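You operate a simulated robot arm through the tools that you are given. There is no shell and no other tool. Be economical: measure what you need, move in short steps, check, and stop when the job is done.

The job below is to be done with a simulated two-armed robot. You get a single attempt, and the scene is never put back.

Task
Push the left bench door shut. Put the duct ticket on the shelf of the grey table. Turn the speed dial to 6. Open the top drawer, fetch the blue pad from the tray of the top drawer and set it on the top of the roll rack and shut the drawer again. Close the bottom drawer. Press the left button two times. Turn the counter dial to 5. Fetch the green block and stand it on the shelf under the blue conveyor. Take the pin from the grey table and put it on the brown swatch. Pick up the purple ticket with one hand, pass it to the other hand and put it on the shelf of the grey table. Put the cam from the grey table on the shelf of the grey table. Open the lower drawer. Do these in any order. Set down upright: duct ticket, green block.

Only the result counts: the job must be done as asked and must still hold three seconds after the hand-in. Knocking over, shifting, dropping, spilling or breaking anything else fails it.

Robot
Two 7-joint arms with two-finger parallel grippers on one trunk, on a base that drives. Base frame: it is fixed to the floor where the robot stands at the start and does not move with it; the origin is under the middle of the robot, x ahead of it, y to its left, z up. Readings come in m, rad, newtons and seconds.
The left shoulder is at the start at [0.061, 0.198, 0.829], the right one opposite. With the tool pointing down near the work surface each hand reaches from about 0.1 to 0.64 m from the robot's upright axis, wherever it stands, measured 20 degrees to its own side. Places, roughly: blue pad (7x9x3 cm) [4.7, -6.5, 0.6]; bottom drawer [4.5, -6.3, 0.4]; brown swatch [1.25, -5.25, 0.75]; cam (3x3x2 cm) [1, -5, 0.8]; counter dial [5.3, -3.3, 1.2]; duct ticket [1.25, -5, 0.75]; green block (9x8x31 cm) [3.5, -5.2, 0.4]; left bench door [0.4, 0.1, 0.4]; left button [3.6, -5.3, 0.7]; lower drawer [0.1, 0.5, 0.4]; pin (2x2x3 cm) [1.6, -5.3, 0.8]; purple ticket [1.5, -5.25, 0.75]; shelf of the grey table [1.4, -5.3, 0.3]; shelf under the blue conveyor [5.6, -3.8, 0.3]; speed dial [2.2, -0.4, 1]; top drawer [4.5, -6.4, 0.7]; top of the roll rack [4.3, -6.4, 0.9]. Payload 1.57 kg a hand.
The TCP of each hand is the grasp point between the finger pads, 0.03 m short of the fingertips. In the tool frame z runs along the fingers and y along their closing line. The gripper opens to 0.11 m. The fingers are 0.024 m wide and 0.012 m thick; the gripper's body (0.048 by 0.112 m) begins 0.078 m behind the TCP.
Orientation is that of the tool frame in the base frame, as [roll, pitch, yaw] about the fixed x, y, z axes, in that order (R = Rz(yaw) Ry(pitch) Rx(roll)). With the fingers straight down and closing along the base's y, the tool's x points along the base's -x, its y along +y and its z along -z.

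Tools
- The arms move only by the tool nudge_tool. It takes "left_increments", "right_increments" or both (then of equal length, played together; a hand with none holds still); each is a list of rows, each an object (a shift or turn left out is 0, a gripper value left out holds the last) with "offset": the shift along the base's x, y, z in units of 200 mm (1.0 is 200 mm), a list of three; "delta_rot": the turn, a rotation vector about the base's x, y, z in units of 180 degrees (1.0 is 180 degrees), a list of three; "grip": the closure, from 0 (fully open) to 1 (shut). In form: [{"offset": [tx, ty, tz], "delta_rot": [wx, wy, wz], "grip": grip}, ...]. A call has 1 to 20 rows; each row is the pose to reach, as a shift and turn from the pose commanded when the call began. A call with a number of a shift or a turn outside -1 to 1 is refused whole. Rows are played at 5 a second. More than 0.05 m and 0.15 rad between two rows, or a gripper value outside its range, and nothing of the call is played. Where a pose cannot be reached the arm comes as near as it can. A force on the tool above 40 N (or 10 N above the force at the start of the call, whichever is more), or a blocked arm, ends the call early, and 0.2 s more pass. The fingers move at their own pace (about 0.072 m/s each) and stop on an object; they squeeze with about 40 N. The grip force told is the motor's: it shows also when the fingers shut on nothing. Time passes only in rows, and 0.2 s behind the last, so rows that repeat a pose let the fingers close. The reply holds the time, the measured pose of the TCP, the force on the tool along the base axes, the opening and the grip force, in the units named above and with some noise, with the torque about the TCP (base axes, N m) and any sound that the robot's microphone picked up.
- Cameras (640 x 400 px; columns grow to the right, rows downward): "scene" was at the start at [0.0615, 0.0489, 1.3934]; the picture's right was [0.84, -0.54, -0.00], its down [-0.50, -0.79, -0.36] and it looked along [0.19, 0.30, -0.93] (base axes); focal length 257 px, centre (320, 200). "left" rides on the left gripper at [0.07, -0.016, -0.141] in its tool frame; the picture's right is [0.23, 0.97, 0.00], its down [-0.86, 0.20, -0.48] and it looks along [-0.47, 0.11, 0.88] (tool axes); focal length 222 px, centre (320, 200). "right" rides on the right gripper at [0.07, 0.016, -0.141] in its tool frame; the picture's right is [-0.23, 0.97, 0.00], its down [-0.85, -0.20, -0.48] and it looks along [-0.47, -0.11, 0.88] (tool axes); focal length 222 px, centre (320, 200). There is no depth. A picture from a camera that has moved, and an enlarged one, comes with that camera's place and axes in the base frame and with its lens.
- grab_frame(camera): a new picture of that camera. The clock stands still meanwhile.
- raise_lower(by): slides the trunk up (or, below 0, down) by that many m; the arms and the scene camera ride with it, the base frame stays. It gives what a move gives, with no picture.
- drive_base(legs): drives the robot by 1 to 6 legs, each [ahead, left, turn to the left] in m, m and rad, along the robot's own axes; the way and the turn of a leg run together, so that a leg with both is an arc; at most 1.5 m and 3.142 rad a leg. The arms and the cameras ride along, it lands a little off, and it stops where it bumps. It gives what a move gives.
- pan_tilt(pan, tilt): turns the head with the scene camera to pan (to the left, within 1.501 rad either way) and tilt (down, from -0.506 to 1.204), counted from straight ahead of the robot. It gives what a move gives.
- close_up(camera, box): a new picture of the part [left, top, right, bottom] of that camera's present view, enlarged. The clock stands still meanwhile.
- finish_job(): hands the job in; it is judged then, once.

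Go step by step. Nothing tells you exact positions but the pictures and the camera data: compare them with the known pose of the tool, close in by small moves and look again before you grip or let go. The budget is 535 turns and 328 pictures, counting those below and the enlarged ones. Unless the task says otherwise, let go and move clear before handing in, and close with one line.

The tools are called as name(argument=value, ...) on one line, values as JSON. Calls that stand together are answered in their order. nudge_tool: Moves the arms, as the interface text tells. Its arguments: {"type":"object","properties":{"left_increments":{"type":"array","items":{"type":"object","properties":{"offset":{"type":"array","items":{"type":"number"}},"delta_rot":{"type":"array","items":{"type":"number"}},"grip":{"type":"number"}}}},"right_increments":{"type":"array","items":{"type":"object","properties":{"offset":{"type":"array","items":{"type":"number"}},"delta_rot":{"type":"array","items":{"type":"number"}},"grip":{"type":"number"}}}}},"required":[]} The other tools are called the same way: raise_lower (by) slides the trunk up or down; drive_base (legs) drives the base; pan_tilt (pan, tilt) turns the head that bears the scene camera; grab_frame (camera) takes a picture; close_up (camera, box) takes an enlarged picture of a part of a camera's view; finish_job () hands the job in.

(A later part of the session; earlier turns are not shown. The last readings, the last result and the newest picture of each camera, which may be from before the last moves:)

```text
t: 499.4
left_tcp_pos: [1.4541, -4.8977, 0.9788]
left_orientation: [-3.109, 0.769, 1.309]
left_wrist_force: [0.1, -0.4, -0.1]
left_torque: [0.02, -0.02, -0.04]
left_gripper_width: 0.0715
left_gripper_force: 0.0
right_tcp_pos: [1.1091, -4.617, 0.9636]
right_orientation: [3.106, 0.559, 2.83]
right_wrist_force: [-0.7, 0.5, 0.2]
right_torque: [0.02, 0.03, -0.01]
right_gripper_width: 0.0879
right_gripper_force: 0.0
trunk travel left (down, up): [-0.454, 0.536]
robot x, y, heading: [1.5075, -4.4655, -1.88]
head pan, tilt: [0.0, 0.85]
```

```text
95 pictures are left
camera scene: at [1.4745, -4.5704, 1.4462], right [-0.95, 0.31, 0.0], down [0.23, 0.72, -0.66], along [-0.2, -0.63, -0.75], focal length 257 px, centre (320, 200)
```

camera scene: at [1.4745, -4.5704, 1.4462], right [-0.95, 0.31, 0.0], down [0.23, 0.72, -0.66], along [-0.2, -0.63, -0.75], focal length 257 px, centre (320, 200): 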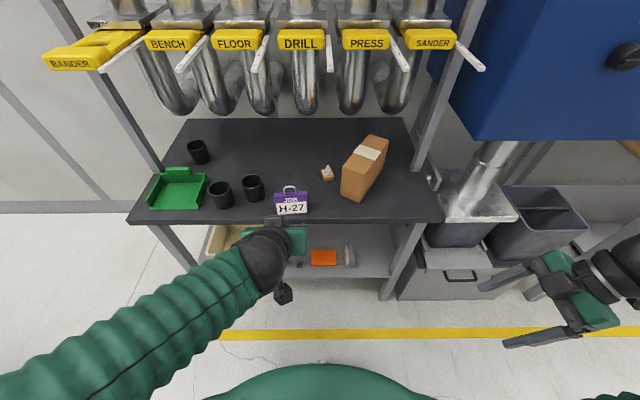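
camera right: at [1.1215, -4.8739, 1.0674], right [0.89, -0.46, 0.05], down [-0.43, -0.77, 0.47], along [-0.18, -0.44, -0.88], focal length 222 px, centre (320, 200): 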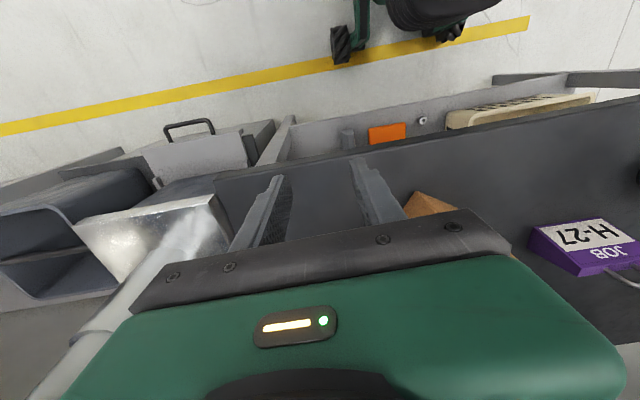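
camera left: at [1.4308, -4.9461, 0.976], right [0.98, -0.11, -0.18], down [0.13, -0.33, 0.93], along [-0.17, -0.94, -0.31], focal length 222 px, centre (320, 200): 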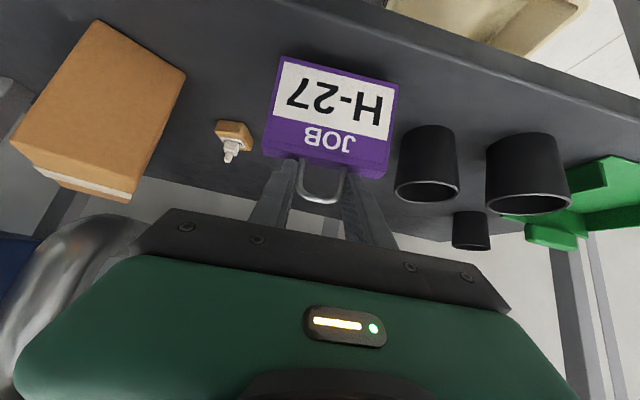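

drive_base(legs=[[0, 0.27, 0], [0.16, 0, 0]])

nudge_tool(right_increments=[{"offset": [0.1, -0.16, 0]}, {"offset": [0.2, -0.32, 0]}, {"offset": [0.3, -0.48, 0]}, {"offset": [0.35, -0.65, 0]}, {"offset": [0.35, -0.8, 0]}])

grab_frame(camera="scene")

grab_frame(camera="right")

```text
t: 502.3
left_tcp_pos: [1.6683, -5.1344, 0.9778]
left_orientation: [-3.104, 0.768, 1.316]
left_wrist_force: [0.4, -0.5, -0.4]
left_torque: [0.0, 0.01, -0.06]
left_gripper_width: 0.0712
left_gripper_force: 0.1
right_tcp_pos: [1.3224, -4.8544, 0.9657]
right_orientation: [3.106, 0.553, 2.832]
right_wrist_force: [0.6, -0.7, 0.5]
right_torque: [0.01, 0.0, 0.02]
right_gripper_width: 0.0882
right_gripper_force: 0.1
trunk travel left (down, up): [-0.454, 0.536]
robot x, y, heading: [1.719, -4.7016, -1.885]
head pan, tilt: [0.0, 0.85]
```

```text
t: 503.5
left_tcp_pos: [1.6649, -5.1355, 0.9778]
left_orientation: [-3.11, 0.769, 1.313]
left_wrist_force: [1.0, -0.3, 0.0]
left_torque: [-0.01, 0.02, -0.03]
left_gripper_width: 0.0713
left_gripper_force: 0.0
right_tcp_pos: [1.3889, -5.0135, 0.9632]
right_orientation: [3.107, 0.557, 2.832]
right_wrist_force: [0.1, 0.2, 0.1]
right_torque: [0.05, -0.01, 0.02]
right_gripper_width: 0.0881
right_gripper_force: 0.0
trunk travel left (down, up): [-0.454, 0.536]
robot x, y, heading: [1.7179, -4.7018, -1.878]
head pan, tilt: [0.0, 0.85]
```

```text
94 pictures are left
camera scene: at [1.6842, -4.8078, 1.446], right [-0.95, 0.3, 0.0], down [0.23, 0.72, -0.66], along [-0.2, -0.63, -0.75], focal length 257 px, centre (320, 200)
```

scene: 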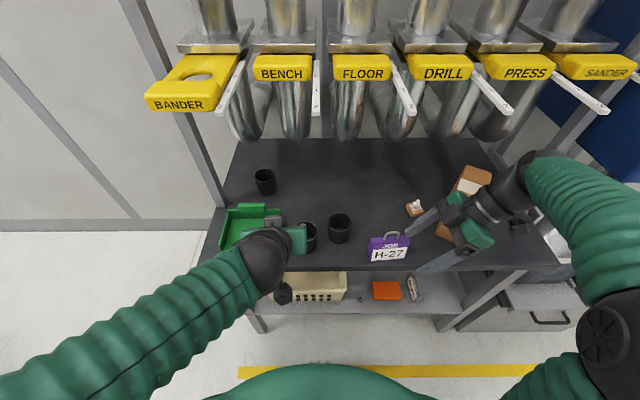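

```text
93 pictures are left
camera right: at [1.2644, -4.9612, 1.0466], right [0.46, 0.87, 0.15], down [0.39, -0.35, 0.85], along [0.8, -0.34, -0.5], focal length 222 px, centre (320, 200)
```

right: 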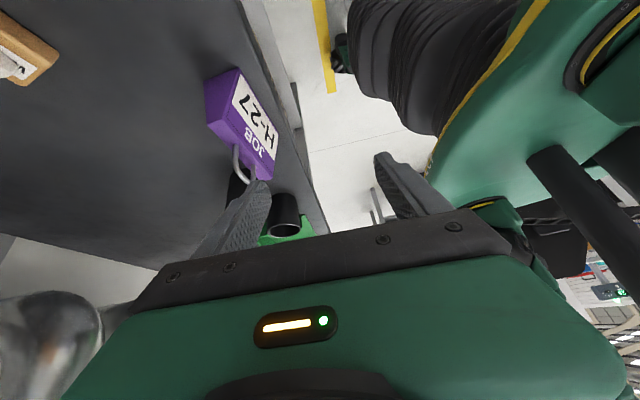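

Move over the ticket's right half and look before descending.

nudge_tool(right_increments=[{"offset": [-0.03, -0.2, 0]}, {"offset": [-0.063, -0.395, 0]}, {"offset": [-0.063, -0.395, -0.15]}, {"offset": [-0.063, -0.395, -0.25]}])

grab_frame(camera="right")

close_up(camera="scene", box=[320, 130, 560, 300])

```text
t: 504.5
left_tcp_pos: [1.6654, -5.1347, 0.9779]
left_orientation: [-3.111, 0.768, 1.313]
left_wrist_force: [0.3, 0.1, 0.1]
left_torque: [-0.01, 0.0, 0.05]
left_gripper_width: 0.0716
left_gripper_force: 0.0
right_tcp_pos: [1.3762, -5.0926, 0.9129]
right_orientation: [3.106, 0.556, 2.834]
right_wrist_force: [0.5, 0.2, 0.4]
right_torque: [-0.02, -0.01, 0.0]
right_gripper_width: 0.0882
right_gripper_force: 0.2
trunk travel left (down, up): [-0.454, 0.536]
robot x, y, heading: [1.7234, -4.7048, -1.883]
head pan, tilt: [0.0, 0.85]
```

```text
92 pictures are left
camera right: at [1.2518, -5.0397, 0.9958], right [0.46, 0.87, 0.15], down [0.39, -0.35, 0.85], along [0.8, -0.34, -0.5], focal length 222 px, centre (320, 200)
```

right: 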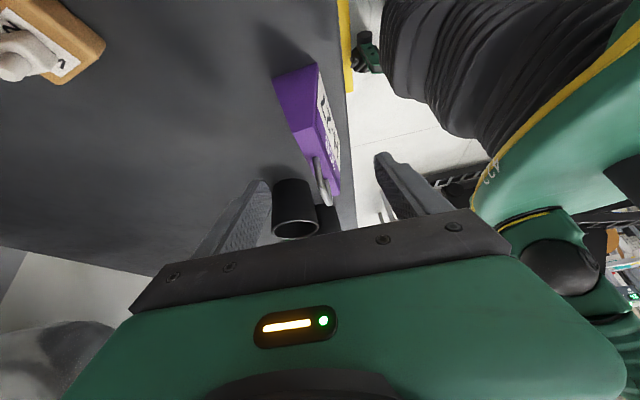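

```text
2.35 times, centred on (440, 215) of scene
camera zoom: at [1.6844, -4.8078, 1.446], right [-0.95, 0.3, 0.0], down [0.23, 0.72, -0.66], along [-0.2, -0.63, -0.75], focal length 604 px, centre (38, 165)
```

zoom: 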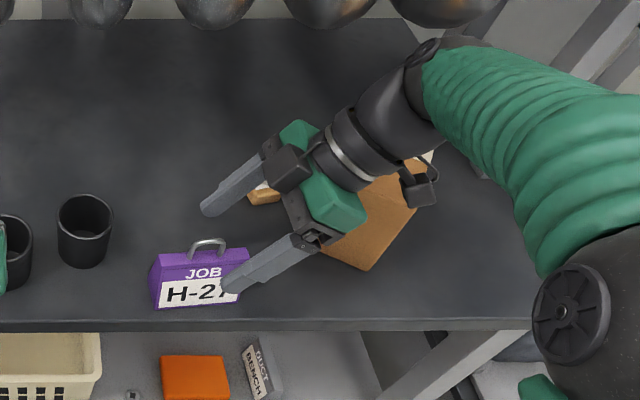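

Ticket is between the fingers, box and pin are clear. Descend and grip.

nudge_tool(right_increments=[{"offset": [0, 0, -0.12]}, {"offset": [0, 0, -0.22]}, {"offset": [0, 0, -0.31]}])

grab_frame(camera="right")

close_up(camera="scene", box=[320, 130, 560, 300])

```text
t: 505.3
left_tcp_pos: [1.6654, -5.134, 0.978]
left_orientation: [-3.11, 0.771, 1.312]
left_wrist_force: [-0.8, 0.0, -0.2]
left_torque: [0.01, -0.05, 0.02]
left_gripper_width: 0.0716
left_gripper_force: 0.1
right_tcp_pos: [1.3758, -5.0916, 0.8528]
right_orientation: [3.107, 0.557, 2.833]
right_wrist_force: [-0.4, -0.1, -0.7]
right_torque: [-0.01, -0.02, 0.03]
right_gripper_width: 0.088
right_gripper_force: 0.2
trunk travel left (down, up): [-0.454, 0.536]
robot x, y, heading: [1.7191, -4.7027, -1.875]
head pan, tilt: [0.0, 0.85]
```

```text
90 pictures are left
camera right: at [1.252, -5.039, 0.935], right [0.46, 0.87, 0.15], down [0.39, -0.35, 0.85], along [0.8, -0.34, -0.5], focal length 222 px, centre (320, 200)
```

right: 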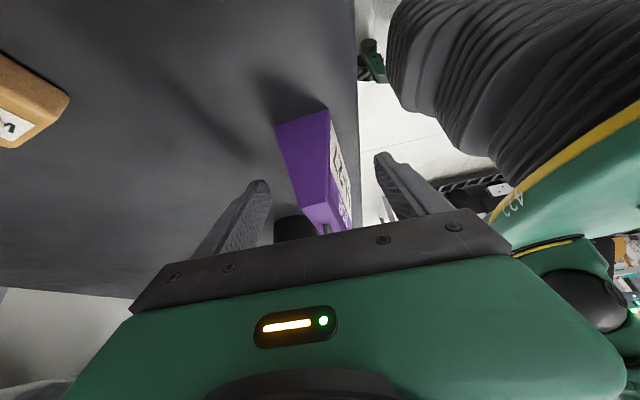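

```text
2.35 times, centred on (440, 215) of scene
camera zoom: at [1.6846, -4.8071, 1.4461], right [-0.95, 0.3, 0.0], down [0.23, 0.72, -0.66], along [-0.2, -0.63, -0.75], focal length 604 px, centre (38, 165)
```

zoom: 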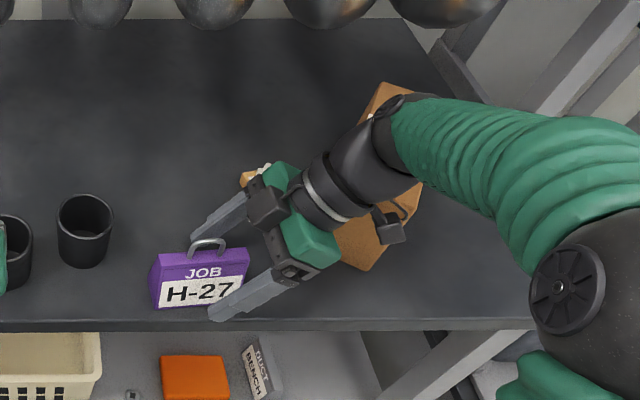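

nudge_tool(right_increments=[{"offset": [0, 0, -0.04]}, {"offset": [0, 0, -0.05], "grip": 0.5}, {"offset": [0, 0, -0.05], "grip": 1}, {"offset": [0, 0, -0.05], "grip": 1}, {"offset": [0, 0, -0.05], "grip": 1}])

close_up(camera="scene", box=[320, 130, 560, 300])

```text
t: 506.5
left_tcp_pos: [1.6645, -5.1327, 0.978]
left_orientation: [-3.111, 0.77, 1.312]
left_wrist_force: [0.0, -0.1, -1.2]
left_torque: [0.02, -0.04, 0.01]
left_gripper_width: 0.0717
left_gripper_force: 0.0
right_tcp_pos: [1.376, -5.0914, 0.8424]
right_orientation: [3.107, 0.558, 2.831]
right_wrist_force: [-0.1, 0.3, -0.2]
right_torque: [-0.03, 0.0, 0.0]
right_gripper_width: 0.0366
right_gripper_force: 40.1
trunk travel left (down, up): [-0.454, 0.536]
robot x, y, heading: [1.7175, -4.7001, -1.883]
head pan, tilt: [0.0, 0.85]
```

```text
2.35 times, centred on (440, 215) of scene
camera zoom: at [1.6849, -4.8069, 1.4461], right [-0.95, 0.3, 0.0], down [0.23, 0.72, -0.66], along [-0.2, -0.63, -0.75], focal length 604 px, centre (38, 165)
```

zoom: 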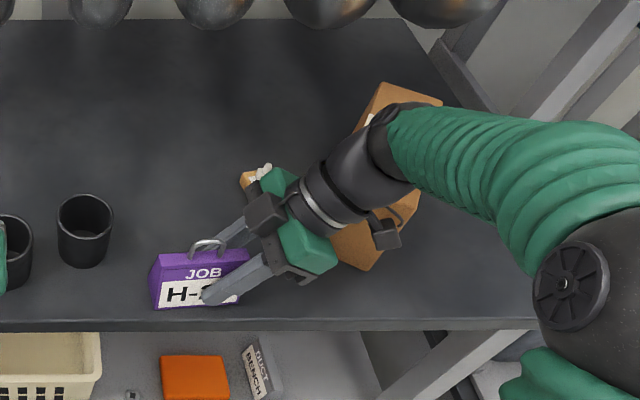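

Gripped by the right hand. Lift and draw back over the table edge.

nudge_tool(right_increments=[{"offset": [0, 0, 0.12]}, {"offset": [0, 0, 0.25]}, {"offset": [0, 0, 0.38]}, {"offset": [0.05, 0.15, 0.42]}, {"offset": [0.1, 0.3, 0.45]}, {"offset": [0.14, 0.45, 0.45]}])

drive_base(legs=[[-0.2, 0, 0]])

grab_frame(camera="scene")

grab_frame(camera="left")

```text
t: 507.9
left_tcp_pos: [1.6673, -5.1325, 0.9781]
left_orientation: [-3.109, 0.77, 1.313]
left_wrist_force: [-0.1, 0.7, -0.3]
left_torque: [0.0, -0.03, -0.03]
left_gripper_width: 0.0715
left_gripper_force: 0.0
right_tcp_pos: [1.4058, -5.0011, 0.9343]
right_orientation: [3.109, 0.556, 2.833]
right_wrist_force: [0.1, 0.1, 0.3]
right_torque: [0.01, 0.01, -0.02]
right_gripper_width: 0.036
right_gripper_force: 40.2
trunk travel left (down, up): [-0.454, 0.536]
robot x, y, heading: [1.7213, -4.7043, -1.881]
head pan, tilt: [0.0, 0.85]
```

```text
t: 509.5
left_tcp_pos: [1.7266, -4.9427, 0.9787]
left_orientation: [-3.111, 0.77, 1.313]
left_wrist_force: [-0.7, 0.0, 0.2]
left_torque: [-0.01, 0.04, 0.03]
left_gripper_width: 0.0713
left_gripper_force: 0.1
right_tcp_pos: [1.4661, -4.8119, 0.9319]
right_orientation: [3.109, 0.557, 2.832]
right_wrist_force: [-0.1, 0.0, 0.0]
right_torque: [-0.03, 0.0, -0.01]
right_gripper_width: 0.0353
right_gripper_force: 39.9
trunk travel left (down, up): [-0.454, 0.536]
robot x, y, heading: [1.7826, -4.5116, -1.877]
head pan, tilt: [0.0, 0.85]
```

```text
87 pictures are left
camera scene: at [1.7455, -4.6166, 1.4461], right [-0.95, 0.3, 0.0], down [0.23, 0.72, -0.66], along [-0.2, -0.63, -0.75], focal length 257 px, centre (320, 200)
```

scene: 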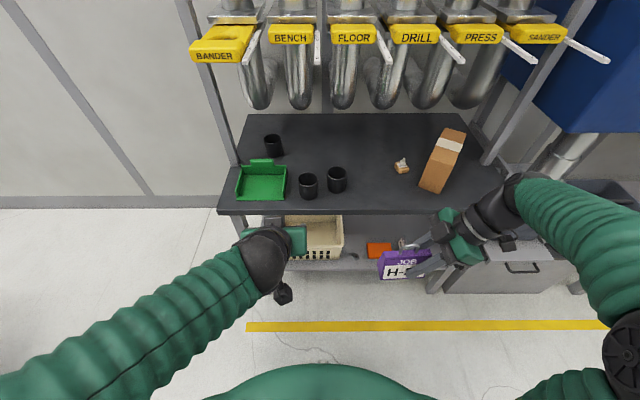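

```text
86 pictures are left
camera left: at [1.7529, -4.7969, 1.0318], right [0.98, -0.11, -0.18], down [0.13, -0.33, 0.93], along [-0.16, -0.94, -0.31], focal length 222 px, centre (320, 200)
```

left: 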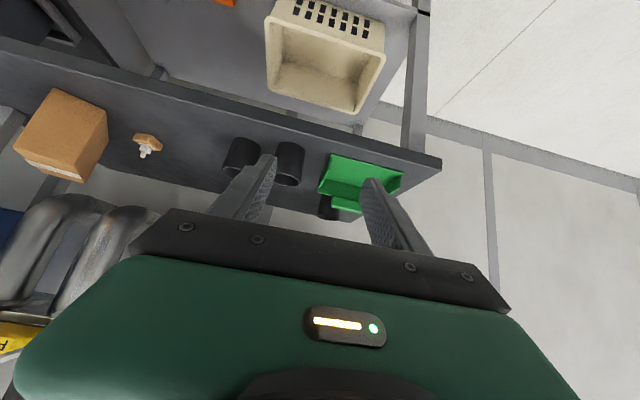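

The right hand holds the ticket. Bring it to the middle in front of the chest, and prepare the left hand (slight outward roll, opening 5.5 cm).

nudge_tool(right_increments=[{"offset": [0.1, -0.14, 0.05]}, {"offset": [0.2, -0.28, 0.1]}, {"offset": [0.3, -0.42, 0.15]}, {"offset": [0.4, -0.56, 0.2]}, {"offset": [0.515, -0.69, 0.2]}], left_increments=[{"offset": [0.05, 0, 0.1], "delta_rot": [0.006, 0.02, 0], "grip": 0.5}, {"offset": [0.1, 0, 0.2], "delta_rot": [0.0126, 0.04, 0]}, {"offset": [0.1, 0, 0.35], "delta_rot": [0.019, 0.06, 0]}, {"offset": [0.1, 0, 0.5], "delta_rot": [0.0252, 0.0794, 0]}, {"offset": [0.1, 0, 0.6], "delta_rot": [0.0252, 0.0794, 0]}])

grab_frame(camera="scene")

grab_frame(camera="right")

```text
t: 510.7
left_tcp_pos: [1.7114, -4.9855, 1.0667]
left_orientation: [-2.754, 0.724, 1.556]
left_wrist_force: [0.5, -0.3, -0.2]
left_torque: [-0.01, -0.02, 0.01]
left_gripper_width: 0.0547
left_gripper_force: 0.0
left hand out of reach, approached as far as the arm can: row 1, 2, 3, 4, 5
right_tcp_pos: [1.5694, -4.9522, 0.9727]
right_orientation: [3.108, 0.554, 2.831]
right_wrist_force: [-0.7, -0.9, 0.0]
right_torque: [0.0, 0.02, -0.04]
right_gripper_width: 0.0352
right_gripper_force: 40.0
trunk travel left (down, up): [-0.454, 0.536]
robot x, y, heading: [1.7801, -4.5154, -1.881]
head pan, tilt: [0.0, 0.85]
```

```text
85 pictures are left
camera scene: at [1.7466, -4.6185, 1.446], right [-0.95, 0.3, 0.0], down [0.23, 0.72, -0.66], along [-0.2, -0.63, -0.75], focal length 257 px, centre (320, 200)
```

scene: 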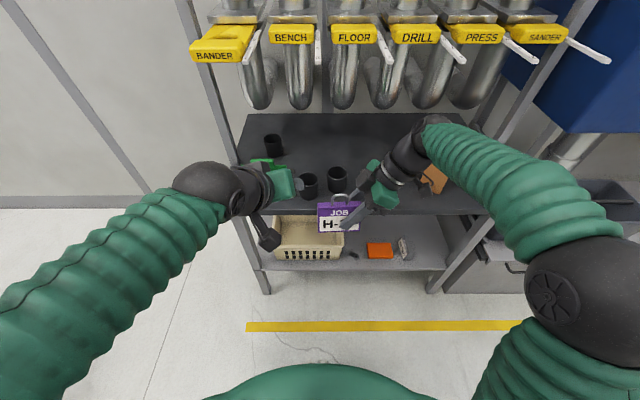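

```text
84 pictures are left
camera right: at [1.4448, -4.8985, 1.0553], right [0.46, 0.87, 0.15], down [0.39, -0.35, 0.85], along [0.8, -0.34, -0.5], focal length 222 px, centre (320, 200)
```

right: 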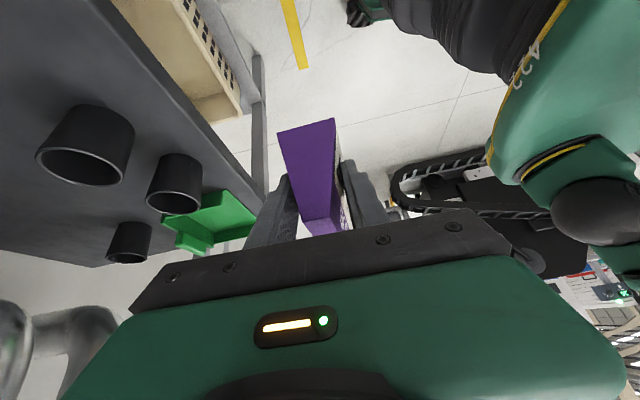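

Loop handle is at about (1.592,-4.966,1.016). Move the left hand above it and look.

nudge_tool(left_increments=[{"offset": [-0.1, 0.02, 0.12]}, {"offset": [-0.25, 0.05, 0.17]}, {"offset": [-0.42, 0.09, 0.17]}, {"offset": [-0.577, 0.127, 0.17]}, {"offset": [-0.577, 0.127, 0.17]}])

grab_frame(camera="left")

close_up(camera="scene", box=[240, 130, 460, 280])

```text
t: 511.9
left_tcp_pos: [1.5962, -4.958, 1.1016]
left_orientation: [-2.756, 0.724, 1.556]
left_wrist_force: [2.4, -0.4, 1.1]
left_torque: [-0.03, 0.02, 0.01]
left_gripper_width: 0.0536
left_gripper_force: 0.1
right_tcp_pos: [1.5681, -4.9509, 0.973]
right_orientation: [3.108, 0.554, 2.834]
right_wrist_force: [-1.9, 0.0, -0.7]
right_torque: [-0.06, -0.18, -0.05]
right_gripper_width: 0.0351
right_gripper_force: 39.8
trunk travel left (down, up): [-0.454, 0.536]
robot x, y, heading: [1.7802, -4.5112, -1.882]
head pan, tilt: [0.0, 0.85]
```

```text
83 pictures are left
camera left: at [1.6356, -4.8156, 1.1577], right [0.9, -0.09, -0.42], down [0.36, -0.4, 0.84], along [-0.24, -0.91, -0.33], focal length 222 px, centre (320, 200)
```

left: 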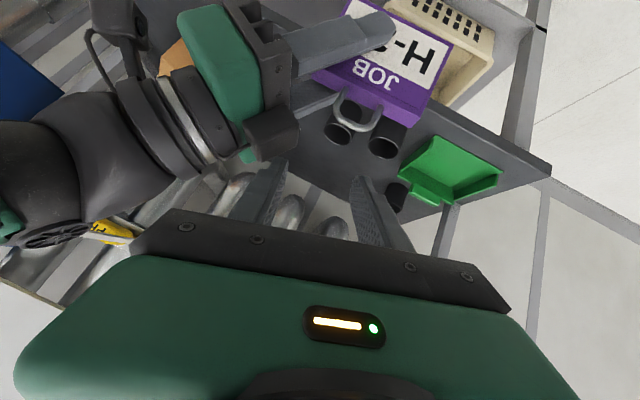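

```text
2.67 times, centred on (350, 205) of scene
camera zoom: at [1.7456, -4.6173, 1.4461], right [-0.95, 0.3, 0.0], down [0.23, 0.72, -0.66], along [-0.2, -0.63, -0.75], focal length 685 px, centre (240, 187)
```

zoom: 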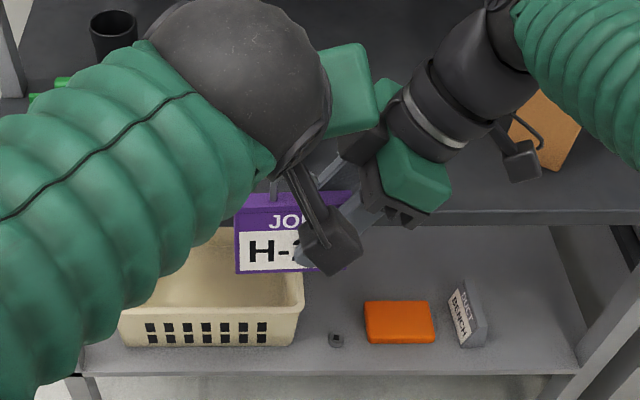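

Clearance between the hands is tight. Roll the left hand another ~10° outward, and check again.

nudge_tool(left_increments=[{"offset": [0.02, 0, 0.06]}, {"offset": [0.02, 0, 0.08], "delta_rot": [0.0085, 0.0265, 0]}, {"offset": [0.0, 0, 0.05], "delta_rot": [0.017, 0.053, 0]}, {"offset": [0.0, 0, 0.0], "delta_rot": [0.017, 0.053, 0]}])

grab_frame(camera="left")

```text
t: 512.9
left_tcp_pos: [1.5958, -4.9587, 1.1013]
left_orientation: [-2.545, 0.661, 1.692]
left_wrist_force: [-0.6, 0.4, 0.0]
left_torque: [0.02, -0.01, 0.0]
left_gripper_width: 0.055
left_gripper_force: 0.0
right_tcp_pos: [1.5678, -4.9496, 0.9724]
right_orientation: [3.109, 0.557, 2.833]
right_wrist_force: [0.0, 0.0, -0.6]
right_torque: [0.0, 0.03, -0.03]
right_gripper_width: 0.0348
right_gripper_force: 39.9
trunk travel left (down, up): [-0.454, 0.536]
robot x, y, heading: [1.7775, -4.516, -1.877]
head pan, tilt: [0.0, 0.85]
```

```text
81 pictures are left
camera left: at [1.6455, -4.8183, 1.158], right [0.82, -0.06, -0.57], down [0.49, -0.44, 0.75], along [-0.3, -0.89, -0.33], focal length 222 px, centre (320, 200)
```

left: 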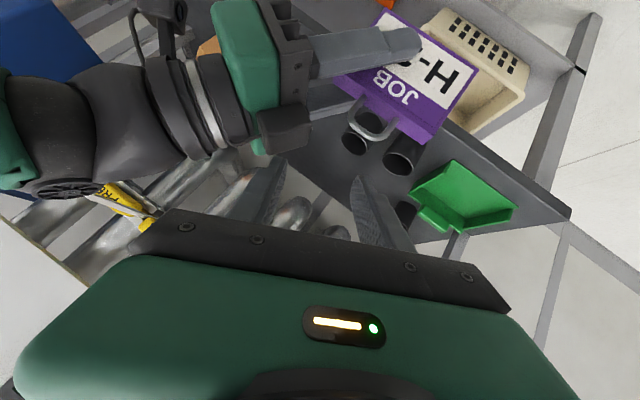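

Hands are free of contact. Line up on the finger axis behind the loop, then advance along that axis.

nudge_tool(left_increments=[{"offset": [0.1, 0.11, 0]}, {"offset": [0.17, 0.19, -0.05]}, {"offset": [0.2, 0.22, -0.11]}, {"offset": [0.2, 0.22, -0.11]}])

grab_frame(camera="left")

```text
t: 513.9
left_tcp_pos: [1.6284, -4.9183, 1.0804]
left_orientation: [-2.547, 0.664, 1.687]
left_wrist_force: [-0.7, 0.4, 0.1]
left_torque: [0.0, 0.03, -0.01]
left_gripper_width: 0.0551
left_gripper_force: 0.0
left hand out of reach, approached as far as the arm can: row 3, 4
right_tcp_pos: [1.5685, -4.9489, 0.9735]
right_orientation: [3.111, 0.556, 2.834]
right_wrist_force: [-0.2, 0.3, 0.6]
right_torque: [-0.03, 0.02, 0.02]
right_gripper_width: 0.0348
right_gripper_force: 40.3
trunk travel left (down, up): [-0.454, 0.536]
robot x, y, heading: [1.781, -4.5094, -1.882]
head pan, tilt: [0.0, 0.85]
```

```text
80 pictures are left
camera left: at [1.6781, -4.7786, 1.1371], right [0.82, -0.06, -0.57], down [0.49, -0.44, 0.75], along [-0.3, -0.89, -0.33], focal length 222 px, centre (320, 200)
```

left: 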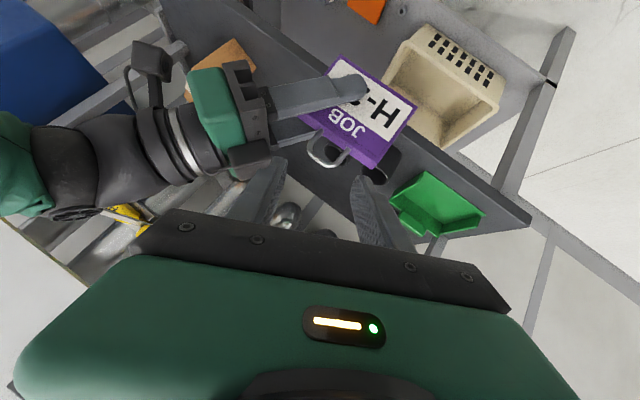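

Loop is centred. Advance along the axis.

nudge_tool(left_increments=[{"offset": [-0.04, -0.05, -0.07]}, {"offset": [-0.08, -0.1, -0.14]}, {"offset": [-0.115, -0.145, -0.2]}])

grab_frame(camera="left")

```text
t: 514.7
left_tcp_pos: [1.6055, -4.9502, 1.0425]
left_orientation: [-2.539, 0.664, 1.693]
left_wrist_force: [5.5, 0.3, 10.1]
left_torque: [-0.17, -0.46, 0.12]
left_gripper_width: 0.0556
left_gripper_force: 0.1
right_tcp_pos: [1.5667, -4.9501, 0.9705]
right_orientation: [3.106, 0.553, 2.831]
right_wrist_force: [-6.0, 0.0, -10.2]
right_torque: [0.2, 0.4, -0.12]
right_gripper_width: 0.0345
right_gripper_force: 40.2
trunk travel left (down, up): [-0.454, 0.536]
robot x, y, heading: [1.78, -4.5136, -1.882]
head pan, tilt: [0.0, 0.85]
```

```text
79 pictures are left
camera left: at [1.6555, -4.8099, 1.0989], right [0.82, -0.06, -0.57], down [0.49, -0.44, 0.75], along [-0.3, -0.89, -0.33], focal length 222 px, centre (320, 200)
```

left: 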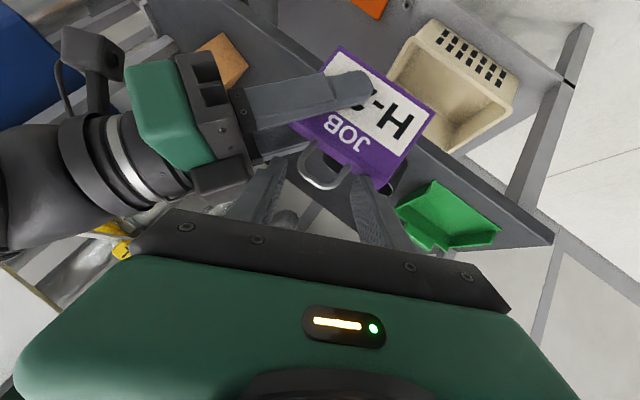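

Fingers already surround the loop. Close the left gripper here.

nudge_tool(left_increments=[{"offset": [0, 0, 0.0], "grip": 0.6}, {"grip": 1}, {"grip": 1}, {"grip": 1}])

grab_frame(camera="left")

```text
t: 515.7
left_tcp_pos: [1.6074, -4.9493, 1.0411]
left_orientation: [-2.544, 0.662, 1.693]
left_wrist_force: [9.2, -2.5, 13.1]
left_torque: [-0.23, -0.28, 0.11]
left_gripper_width: 0.0379
left_gripper_force: 40.3
right_tcp_pos: [1.5675, -4.95, 0.9726]
right_orientation: [3.107, 0.556, 2.831]
right_wrist_force: [-9.0, 3.1, -13.5]
right_torque: [0.06, 0.17, -0.07]
right_gripper_width: 0.0342
right_gripper_force: 40.0
trunk travel left (down, up): [-0.454, 0.536]
robot x, y, heading: [1.7738, -4.5141, -1.882]
head pan, tilt: [0.0, 0.85]
```

```text
78 pictures are left
camera left: at [1.6559, -4.8094, 1.0981], right [0.82, -0.06, -0.57], down [0.49, -0.44, 0.75], along [-0.3, -0.89, -0.33], focal length 222 px, centre (320, 200)
```

left: 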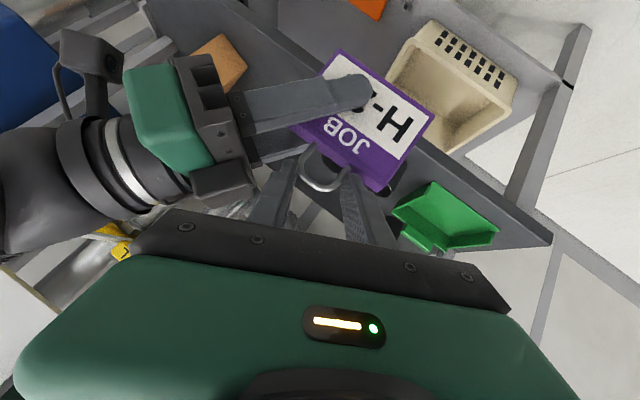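

The left hand holds the loop. Open the right hand and withdraw it along its own axis.

nudge_tool(right_increments=[{"offset": [0, 0, 0], "grip": 0.5}, {"grip": 0.2}, {"grip": 0.2}, {"offset": [-0.1, 0.025, 0.15]}, {"offset": [-0.2, 0.05, 0.3]}, {"offset": [-0.3, 0.08, 0.45]}, {"offset": [-0.45, 0.12, 0.55]}])

grab_frame(camera="scene")

grab_frame(camera="left")

```text
t: 517.3
left_tcp_pos: [1.6032, -4.9487, 1.0414]
left_orientation: [-2.546, 0.66, 1.69]
left_wrist_force: [-0.8, -0.1, -0.4]
left_torque: [0.01, 0.0, 0.05]
left_gripper_width: 0.0002
left_gripper_force: 21.4
right_tcp_pos: [1.477, -4.9263, 1.0821]
right_orientation: [3.106, 0.557, 2.833]
right_wrist_force: [0.7, -0.3, -0.5]
right_torque: [-0.01, -0.03, -0.04]
right_gripper_width: 0.088
right_gripper_force: 0.0
trunk travel left (down, up): [-0.454, 0.536]
robot x, y, heading: [1.7764, -4.511, -1.879]
head pan, tilt: [0.0, 0.85]
```

```text
77 pictures are left
camera scene: at [1.7437, -4.6173, 1.446], right [-0.95, 0.3, 0.0], down [0.23, 0.72, -0.66], along [-0.2, -0.63, -0.75], focal length 257 px, centre (320, 200)
```

scene: 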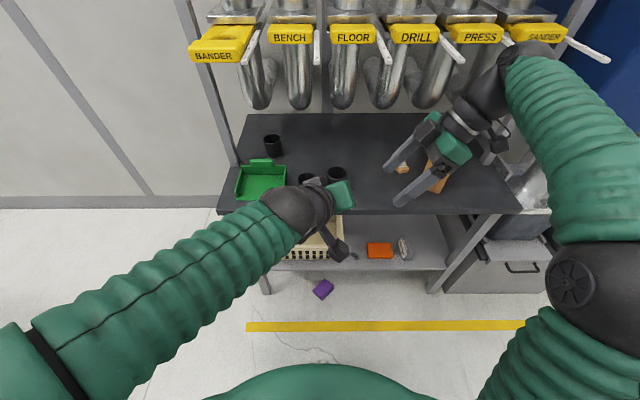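

```text
76 pictures are left
camera left: at [1.6545, -4.8088, 1.0979], right [0.82, -0.06, -0.57], down [0.49, -0.44, 0.75], along [-0.3, -0.89, -0.33], focal length 222 px, centre (320, 200)
```

left: 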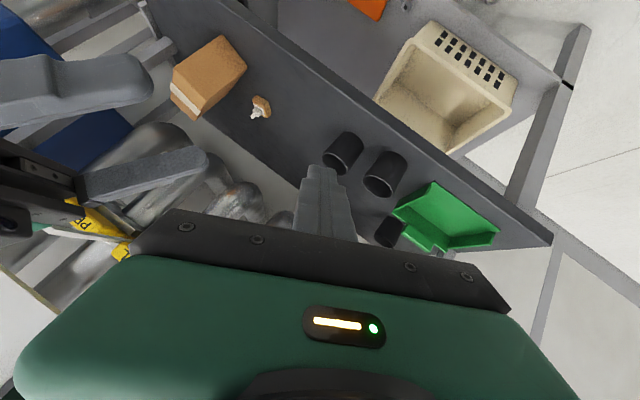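

The ticket slipped out and fell to the floor near the table's front edge. Look closely to recover it.

close_up(camera="scene", box=[260, 230, 400, 340])

```text
3.64 times, centred on (330, 285) of scene
camera zoom: at [1.7437, -4.6173, 1.446], right [-0.95, 0.3, 0.0], down [0.23, 0.72, -0.66], along [-0.2, -0.63, -0.75], focal length 934 px, centre (284, -109)
```

zoom: 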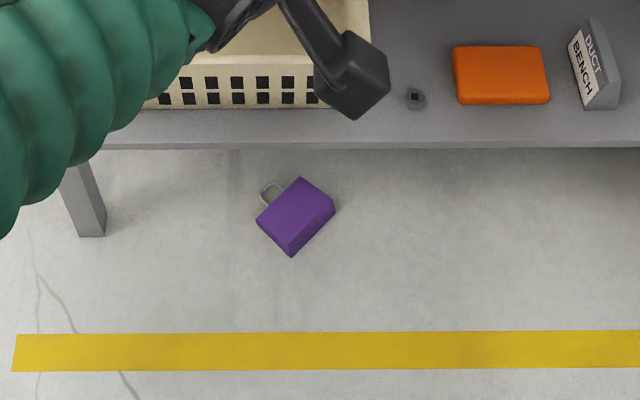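

Plan: retract the right arm, lower the trunk, and pick the ticket from the floor with the left hand pitched 45° and turned ~40°. First refold the right hand.

nudge_tool(right_increments=[{"offset": [-0.06, 0.19, 0], "delta_rot": [0.0117, 0.0371, 0], "grip": 0.2}, {"offset": [-0.12, 0.38, 0], "delta_rot": [0.0234, 0.0742, 0]}, {"offset": [-0.18, 0.57, 0], "delta_rot": [0.0351, 0.1113, 0]}, {"offset": [-0.25, 0.76, 0], "delta_rot": [0.0468, 0.1484, 0]}, {"offset": [-0.31, 0.9, 0], "delta_rot": [0.0585, 0.1855, 0]}], left_increments=[{"offset": [0.0, 0.05, 0.03], "delta_rot": [-0.0084, -0.0264, 0], "grip": 0}, {"offset": [0.0, 0.05, 0.05], "delta_rot": [-0.0168, -0.0528, 0]}, {"offset": [0.0, 0.05, 0.05], "delta_rot": [-0.0252, -0.0792, 0]}, {"offset": [0.0, 0.05, 0.05], "delta_rot": [-0.0336, -0.1056, 0]}, {"offset": [0.0, 0.05, 0.05], "delta_rot": [-0.042, -0.132, 0]}])

nudge_tool(right_increments=[{"delta_rot": [0, 0, -0.045]}, {"delta_rot": [0, 0, -0.09]}, {"delta_rot": [0, 0, -0.135]}, {"delta_rot": [0, 0, -0.18]}, {"delta_rot": [0, 0, -0.225]}, {"delta_rot": [0, 0, -0.27]}, {"delta_rot": [0, 0, -0.315]}, {"delta_rot": [0, 0, -0.36]}, {"delta_rot": [0, 0, -0.405]}, {"delta_rot": [0, 0, -0.45]}, {"delta_rot": [0, 0, -0.495]}])

grab_frame(camera="scene")

```text
t: 518.6
left_tcp_pos: [1.6555, -4.9867, 1.0832]
left_orientation: [-3.031, 0.82, 1.522]
left_wrist_force: [-0.6, 0.6, -0.9]
left_torque: [0.0, 0.0, -0.01]
left_gripper_width: 0.1099
left_gripper_force: 0.0
right_tcp_pos: [1.4167, -4.747, 1.0825]
right_orientation: [3.11, -0.052, 2.835]
right_wrist_force: [0.1, 0.6, 0.2]
right_torque: [0.01, 0.0, 0.07]
right_gripper_width: 0.0882
right_gripper_force: 0.1
trunk travel left (down, up): [-0.454, 0.536]
robot x, y, heading: [1.7813, -4.5111, -1.876]
head pan, tilt: [0.0, 0.85]
stopped in row 5 (left hand): the arm was blocked; the commanded pose is now the measured one
```

```text
t: 521.0
left_tcp_pos: [1.6578, -4.9872, 1.0813]
left_orientation: [-3.035, 0.815, 1.524]
left_wrist_force: [0.0, 0.8, -0.1]
left_torque: [0.01, 0.05, -0.01]
left_gripper_width: 0.1099
left_gripper_force: 0.0
right_tcp_pos: [1.4161, -4.7463, 1.0819]
right_orientation: [3.109, -0.054, 1.277]
right_wrist_force: [-0.9, -0.7, 0.4]
right_torque: [0.01, 0.0, 0.01]
right_gripper_width: 0.088
right_gripper_force: 0.1
trunk travel left (down, up): [-0.454, 0.536]
robot x, y, heading: [1.7849, -4.5121, -1.883]
head pan, tilt: [0.0, 0.85]
```

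```text
74 pictures are left
camera scene: at [1.7454, -4.6168, 1.4463], right [-0.95, 0.3, 0.0], down [0.23, 0.72, -0.66], along [-0.2, -0.63, -0.75], focal length 257 px, centre (320, 200)
```

scene: 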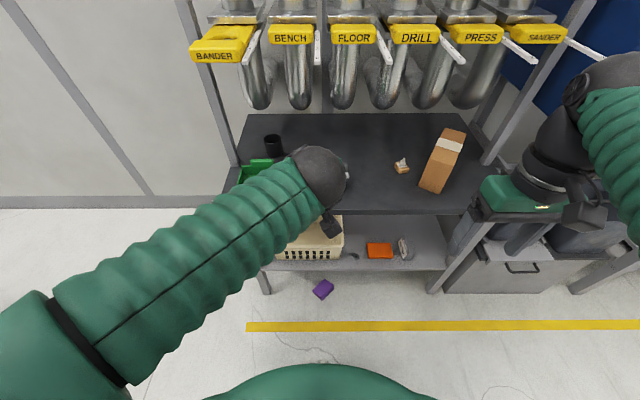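

drive_base(legs=[[-0.3, 0, 0]])

raise_lower(by=-0.4)

raise_lower(by=-0.05)

nudge_tool(left_increments=[{"offset": [0.0, 0.0, -0.12], "delta_rot": [0, 0, -0.037]}, {"offset": [0, 0, -0.24], "delta_rot": [0, 0, -0.074]}, {"offset": [0, 0, -0.36], "delta_rot": [0, 0, -0.111]}, {"offset": [0, 0, -0.5], "delta_rot": [0, 0, -0.148]}, {"offset": [0, 0, -0.65], "delta_rot": [0, 0, -0.185]}, {"offset": [0, 0, -0.8], "delta_rot": [0, 0, -0.222]}, {"offset": [0, 0, -0.98], "delta_rot": [0, 0, -0.24]}])

grab_frame(camera="scene")

```text
t: 523.0
left_tcp_pos: [1.7484, -4.6998, 1.0813]
left_orientation: [-3.036, 0.814, 1.521]
left_wrist_force: [0.1, 0.2, -0.2]
left_torque: [-0.01, 0.01, -0.01]
left_gripper_width: 0.1102
left_gripper_force: 0.1
right_tcp_pos: [1.5082, -4.459, 1.0833]
right_orientation: [3.11, -0.054, 1.279]
right_wrist_force: [-0.5, 0.4, 0.5]
right_torque: [-0.01, 0.06, -0.02]
right_gripper_width: 0.0881
right_gripper_force: 0.0
trunk travel left (down, up): [-0.454, 0.536]
robot x, y, heading: [1.8735, -4.2257, -1.88]
head pan, tilt: [0.0, 0.85]
```

```text
t: 524.1
left_tcp_pos: [1.7398, -4.7256, 1.1253]
left_orientation: [-2.759, 0.933, 1.767]
left_wrist_force: [0.1, -0.2, -0.8]
left_torque: [0.04, -0.01, 0.05]
left_gripper_width: 0.1102
left_gripper_force: 0.1
right_tcp_pos: [1.5087, -4.4601, 1.0283]
right_orientation: [3.109, -0.052, 1.278]
right_wrist_force: [-0.1, 0.3, 0.4]
right_torque: [0.02, 0.0, 0.02]
right_gripper_width: 0.0879
right_gripper_force: 0.1
trunk travel left (down, up): [-0.403, 0.587]
robot x, y, heading: [1.8729, -4.2281, -1.874]
head pan, tilt: [0.0, 0.85]
stopped: the arm was blocked; the commanded pose is now the measured one
```

```text
t: 525.0
left_tcp_pos: [1.7628, -4.7386, 1.0878]
left_orientation: [-2.721, 0.943, 1.849]
left_wrist_force: [-0.2, -0.1, 1.6]
left_torque: [0.03, 0.02, -0.03]
left_gripper_width: 0.1101
left_gripper_force: 0.0
right_tcp_pos: [1.5078, -4.4592, 0.9797]
right_orientation: [3.11, -0.052, 1.279]
right_wrist_force: [0.1, -0.1, -0.1]
right_torque: [0.01, -0.01, 0.03]
right_gripper_width: 0.0882
right_gripper_force: 0.1
trunk travel left (down, up): [-0.353, 0.637]
robot x, y, heading: [1.8714, -4.2269, -1.882]
head pan, tilt: [0.0, 0.85]
```

```text
t: 526.6
left_tcp_pos: [1.7352, -4.7225, 0.875]
left_orientation: [-2.777, 0.926, 0.985]
left_wrist_force: [-0.2, -0.1, 0.2]
left_torque: [-0.01, 0.02, 0.0]
left_gripper_width: 0.1101
left_gripper_force: 0.0
right_tcp_pos: [1.507, -4.46, 0.9808]
right_orientation: [3.11, -0.055, 1.281]
right_wrist_force: [0.6, 0.9, -0.3]
right_torque: [0.0, 0.0, -0.01]
right_gripper_width: 0.088
right_gripper_force: 0.0
trunk travel left (down, up): [-0.353, 0.637]
robot x, y, heading: [1.8738, -4.2242, -1.877]
head pan, tilt: [0.0, 0.85]
```

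```text
73 pictures are left
camera scene: at [1.8356, -4.33, 1.345], right [-0.95, 0.3, 0.0], down [0.23, 0.72, -0.66], along [-0.2, -0.63, -0.75], focal length 257 px, centre (320, 200)
```

scene: 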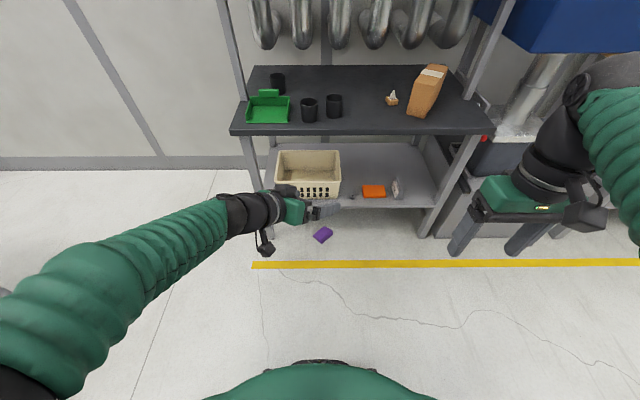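

Hand orientation is close; fix its roll and lower the trunk.

nudge_tool(left_increments=[{"offset": [-0.03, -0.1, 0], "delta_rot": [-0.03, -0.018, -0.0235]}, {"offset": [-0.06, -0.2, 0], "delta_rot": [-0.0595, -0.0355, -0.047]}, {"offset": [-0.06, -0.2, 0], "delta_rot": [-0.0595, -0.0355, -0.047]}])

raise_lower(by=-0.35)

```text
t: 527.4
left_tcp_pos: [1.7282, -4.7637, 0.8756]
left_orientation: [-3.141, 0.976, 0.547]
left_wrist_force: [-7.7, -2.0, -6.4]
left_torque: [-0.17, 0.0, 0.2]
left_gripper_width: 0.1097
left_gripper_force: 0.1
right_tcp_pos: [1.5081, -4.4591, 0.9815]
right_orientation: [3.11, -0.052, 1.28]
right_wrist_force: [-0.4, 0.4, 0.4]
right_torque: [-0.04, 0.1, 0.05]
right_gripper_width: 0.088
right_gripper_force: 0.0
trunk travel left (down, up): [-0.353, 0.637]
robot x, y, heading: [1.8731, -4.2284, -1.88]
head pan, tilt: [0.0, 0.85]
```

```text
t: 530.8
left_tcp_pos: [1.7264, -4.7646, 0.5256]
left_orientation: [3.14, 0.976, 0.547]
left_wrist_force: [6.4, 2.2, 6.0]
left_torque: [0.15, 0.01, -0.11]
left_gripper_width: 0.1103
left_gripper_force: 0.1
right_tcp_pos: [1.5085, -4.4587, 0.6311]
right_orientation: [3.11, -0.053, 1.28]
right_wrist_force: [-1.0, -0.8, -0.9]
right_torque: [0.04, -0.07, 0.01]
right_gripper_width: 0.0882
right_gripper_force: 0.1
trunk travel left (down, up): [-0.003, 0.987]
robot x, y, heading: [1.8719, -4.2249, -1.882]
head pan, tilt: [0.0, 0.85]
```

Orientation is right. Lower the hand near the floor before driving in.

nudge_tool(left_increments=[{"offset": [0.03, 0.1, -0.2]}, {"offset": [0.06, 0.2, -0.4]}, {"offset": [0.1, 0.3, -0.6]}, {"offset": [0.13, 0.4, -0.8]}, {"offset": [0.15, 0.47, -1.0]}])

nudge_tool(left_increments=[{"offset": [0, 0, -0.2]}, {"offset": [0, 0, -0.4]}, {"offset": [0, 0, -0.6]}, {"offset": [0, 0, -0.8]}, {"offset": [0, 0, -0.98]}])

grab_frame(camera="scene")

```text
t: 531.9
left_tcp_pos: [1.7351, -4.6927, 0.4535]
left_orientation: [3.111, 1.198, 0.519]
left_wrist_force: [-0.3, 0.3, 0.0]
left_torque: [0.0, 0.0, -0.02]
left_gripper_width: 0.1099
left_gripper_force: 0.1
right_tcp_pos: [1.5088, -4.4591, 0.6313]
right_orientation: [3.109, -0.053, 1.279]
right_wrist_force: [0.8, 0.2, -1.0]
right_torque: [-0.01, -0.02, 0.01]
right_gripper_width: 0.0879
right_gripper_force: 0.0
trunk travel left (down, up): [-0.003, 0.987]
robot x, y, heading: [1.8695, -4.226, -1.879]
head pan, tilt: [0.0, 0.85]
stopped in row 5 (left hand): the arm was blocked; the commanded pose is now the measured one
```

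```text
t: 532.5
left_tcp_pos: [1.7218, -4.7012, 0.4989]
left_orientation: [2.897, 1.425, 0.309]
left_wrist_force: [-0.8, 0.3, 0.1]
left_torque: [0.0, 0.0, 0.01]
left_gripper_width: 0.1099
left_gripper_force: 0.0
right_tcp_pos: [1.5088, -4.4579, 0.6317]
right_orientation: [3.111, -0.052, 1.281]
right_wrist_force: [0.0, -1.0, -1.3]
right_torque: [0.01, 0.0, 0.01]
right_gripper_width: 0.0881
right_gripper_force: 0.1
trunk travel left (down, up): [-0.003, 0.987]
robot x, y, heading: [1.8747, -4.2255, -1.88]
head pan, tilt: [0.0, 0.85]
stopped in row 2 (left hand): the arm was blocked; the commanded pose is now the measured one
```

```text
72 pictures are left
camera scene: at [1.8374, -4.3294, 0.9952], right [-0.95, 0.3, 0.0], down [0.23, 0.72, -0.66], along [-0.2, -0.63, -0.75], focal length 257 px, centre (320, 200)
```

scene: 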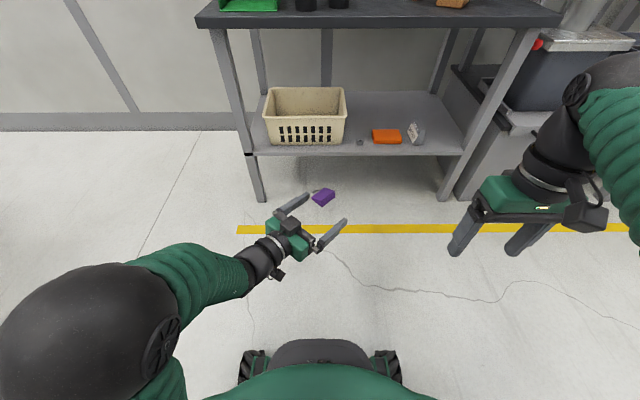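

The low retracted pose is blocked by the arm's own folding. Re-pitch the hand to ~35° from vertical (more downward), which should reach the floor.

nudge_tool(left_increments=[{"offset": [0.08, -0.05, 0.05], "delta_rot": [0.022, -0.037, 0]}, {"offset": [0.16, -0.1, 0.05], "delta_rot": [0.045, -0.0746, 0]}, {"offset": [0.24, -0.13, 0.05], "delta_rot": [0.067, -0.112, 0]}, {"offset": [0.32, -0.16, 0.0], "delta_rot": [0.09, -0.149, 0]}, {"offset": [0.4, -0.18, -0.05], "delta_rot": [0.112, -0.186, 0]}, {"offset": [0.45, -0.2, -0.1], "delta_rot": [0.1345, -0.2237, 0]}, {"offset": [0.45, -0.2, -0.1], "delta_rot": [0.1345, -0.2237, 0]}])

nudge_tool(left_increments=[{"offset": [0, 0, -0.2]}, {"offset": [0, 0, -0.4]}, {"offset": [0, 0, -0.6]}, {"offset": [0, 0, -0.8]}, {"offset": [0, 0, -1.0]}])

grab_frame(camera="scene")

```text
t: 534.1
left_tcp_pos: [1.8104, -4.7424, 0.479]
left_orientation: [3.109, 0.609, 0.502]
left_wrist_force: [0.0, 0.2, 0.7]
left_torque: [-0.01, -0.01, 0.01]
left_gripper_width: 0.1101
left_gripper_force: 0.0
right_tcp_pos: [1.509, -4.458, 0.6322]
right_orientation: [3.111, -0.053, 1.279]
right_wrist_force: [-0.2, -0.2, 0.0]
right_torque: [0.02, -0.01, -0.01]
right_gripper_width: 0.0881
right_gripper_force: 0.0
trunk travel left (down, up): [-0.003, 0.987]
robot x, y, heading: [1.8691, -4.2216, -1.883]
head pan, tilt: [0.0, 0.85]
```

```text
t: 535.3
left_tcp_pos: [1.8106, -4.7403, 0.2797]
left_orientation: [3.11, 0.61, 0.502]
left_wrist_force: [0.3, 1.6, 0.1]
left_torque: [0.01, 0.01, -0.03]
left_gripper_width: 0.11
left_gripper_force: 0.1
right_tcp_pos: [1.5098, -4.4583, 0.6329]
right_orientation: [3.109, -0.052, 1.279]
right_wrist_force: [-0.2, -0.3, 0.6]
right_torque: [0.02, -0.03, -0.01]
right_gripper_width: 0.0878
right_gripper_force: 0.0
trunk travel left (down, up): [-0.003, 0.987]
robot x, y, heading: [1.8696, -4.2249, -1.881]
head pan, tilt: [0.0, 0.85]
```

```text
71 pictures are left
camera scene: at [1.8375, -4.3299, 0.995], right [-0.95, 0.3, 0.0], down [0.23, 0.72, -0.66], along [-0.2, -0.63, -0.75], focal length 257 px, centre (320, 200)
```

scene: 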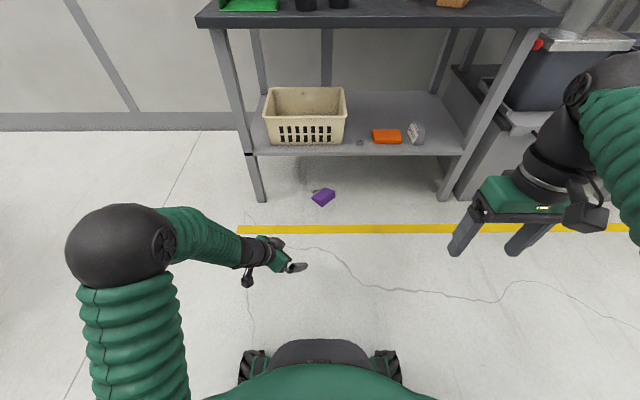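

Good reach now. Lower to 14 cm and drive so the fingers point at the ticket.

nudge_tool(left_increments=[{"offset": [0, 0, -0.2]}, {"offset": [0, 0, -0.4]}, {"offset": [0, 0, -0.6]}, {"offset": [0, 0, -0.7]}])

drive_base(legs=[[0.425, -0.07, 0]])

grab_frame(camera="left")

```text
t: 536.3
left_tcp_pos: [1.8109, -4.7408, 0.1399]
left_orientation: [3.107, 0.613, 0.5]
left_wrist_force: [-0.1, -0.2, 0.0]
left_torque: [-0.03, -0.03, -0.02]
left_gripper_width: 0.1101
left_gripper_force: 0.1
right_tcp_pos: [1.5084, -4.4594, 0.6322]
right_orientation: [3.11, -0.052, 1.28]
right_wrist_force: [-0.7, 0.7, 0.0]
right_torque: [0.02, 0.02, -0.02]
right_gripper_width: 0.0882
right_gripper_force: 0.1
trunk travel left (down, up): [-0.003, 0.987]
robot x, y, heading: [1.8704, -4.2267, -1.882]
head pan, tilt: [0.0, 0.85]
```

```text
t: 538.9
left_tcp_pos: [1.6132, -5.1253, 0.14]
left_orientation: [3.11, 0.609, 0.497]
left_wrist_force: [0.5, 0.9, 0.3]
left_torque: [0.05, 0.02, 0.01]
left_gripper_width: 0.1098
left_gripper_force: 0.1
right_tcp_pos: [1.3103, -4.8422, 0.6313]
right_orientation: [3.11, -0.053, 1.278]
right_wrist_force: [-0.2, 0.4, 0.2]
right_torque: [-0.01, -0.02, 0.03]
right_gripper_width: 0.0881
right_gripper_force: 0.0
trunk travel left (down, up): [-0.003, 0.987]
robot x, y, heading: [1.675, -4.6095, -1.875]
head pan, tilt: [0.0, 0.85]
```

```text
70 pictures are left
camera left: at [1.724, -5.0403, 0.2162], right [0.64, -0.76, -0.1], down [-0.28, -0.36, 0.89], along [-0.71, -0.54, -0.45], focal length 222 px, centre (320, 200)
```

left: 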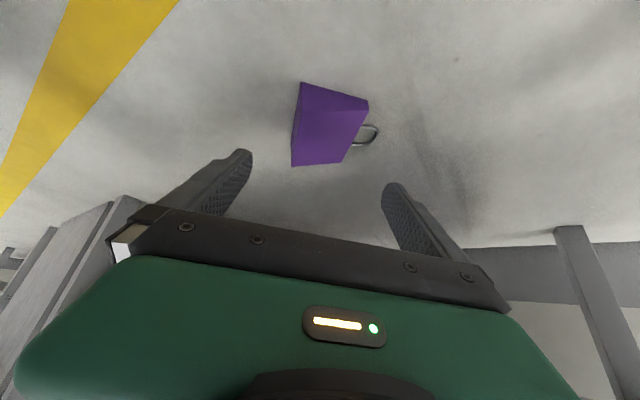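

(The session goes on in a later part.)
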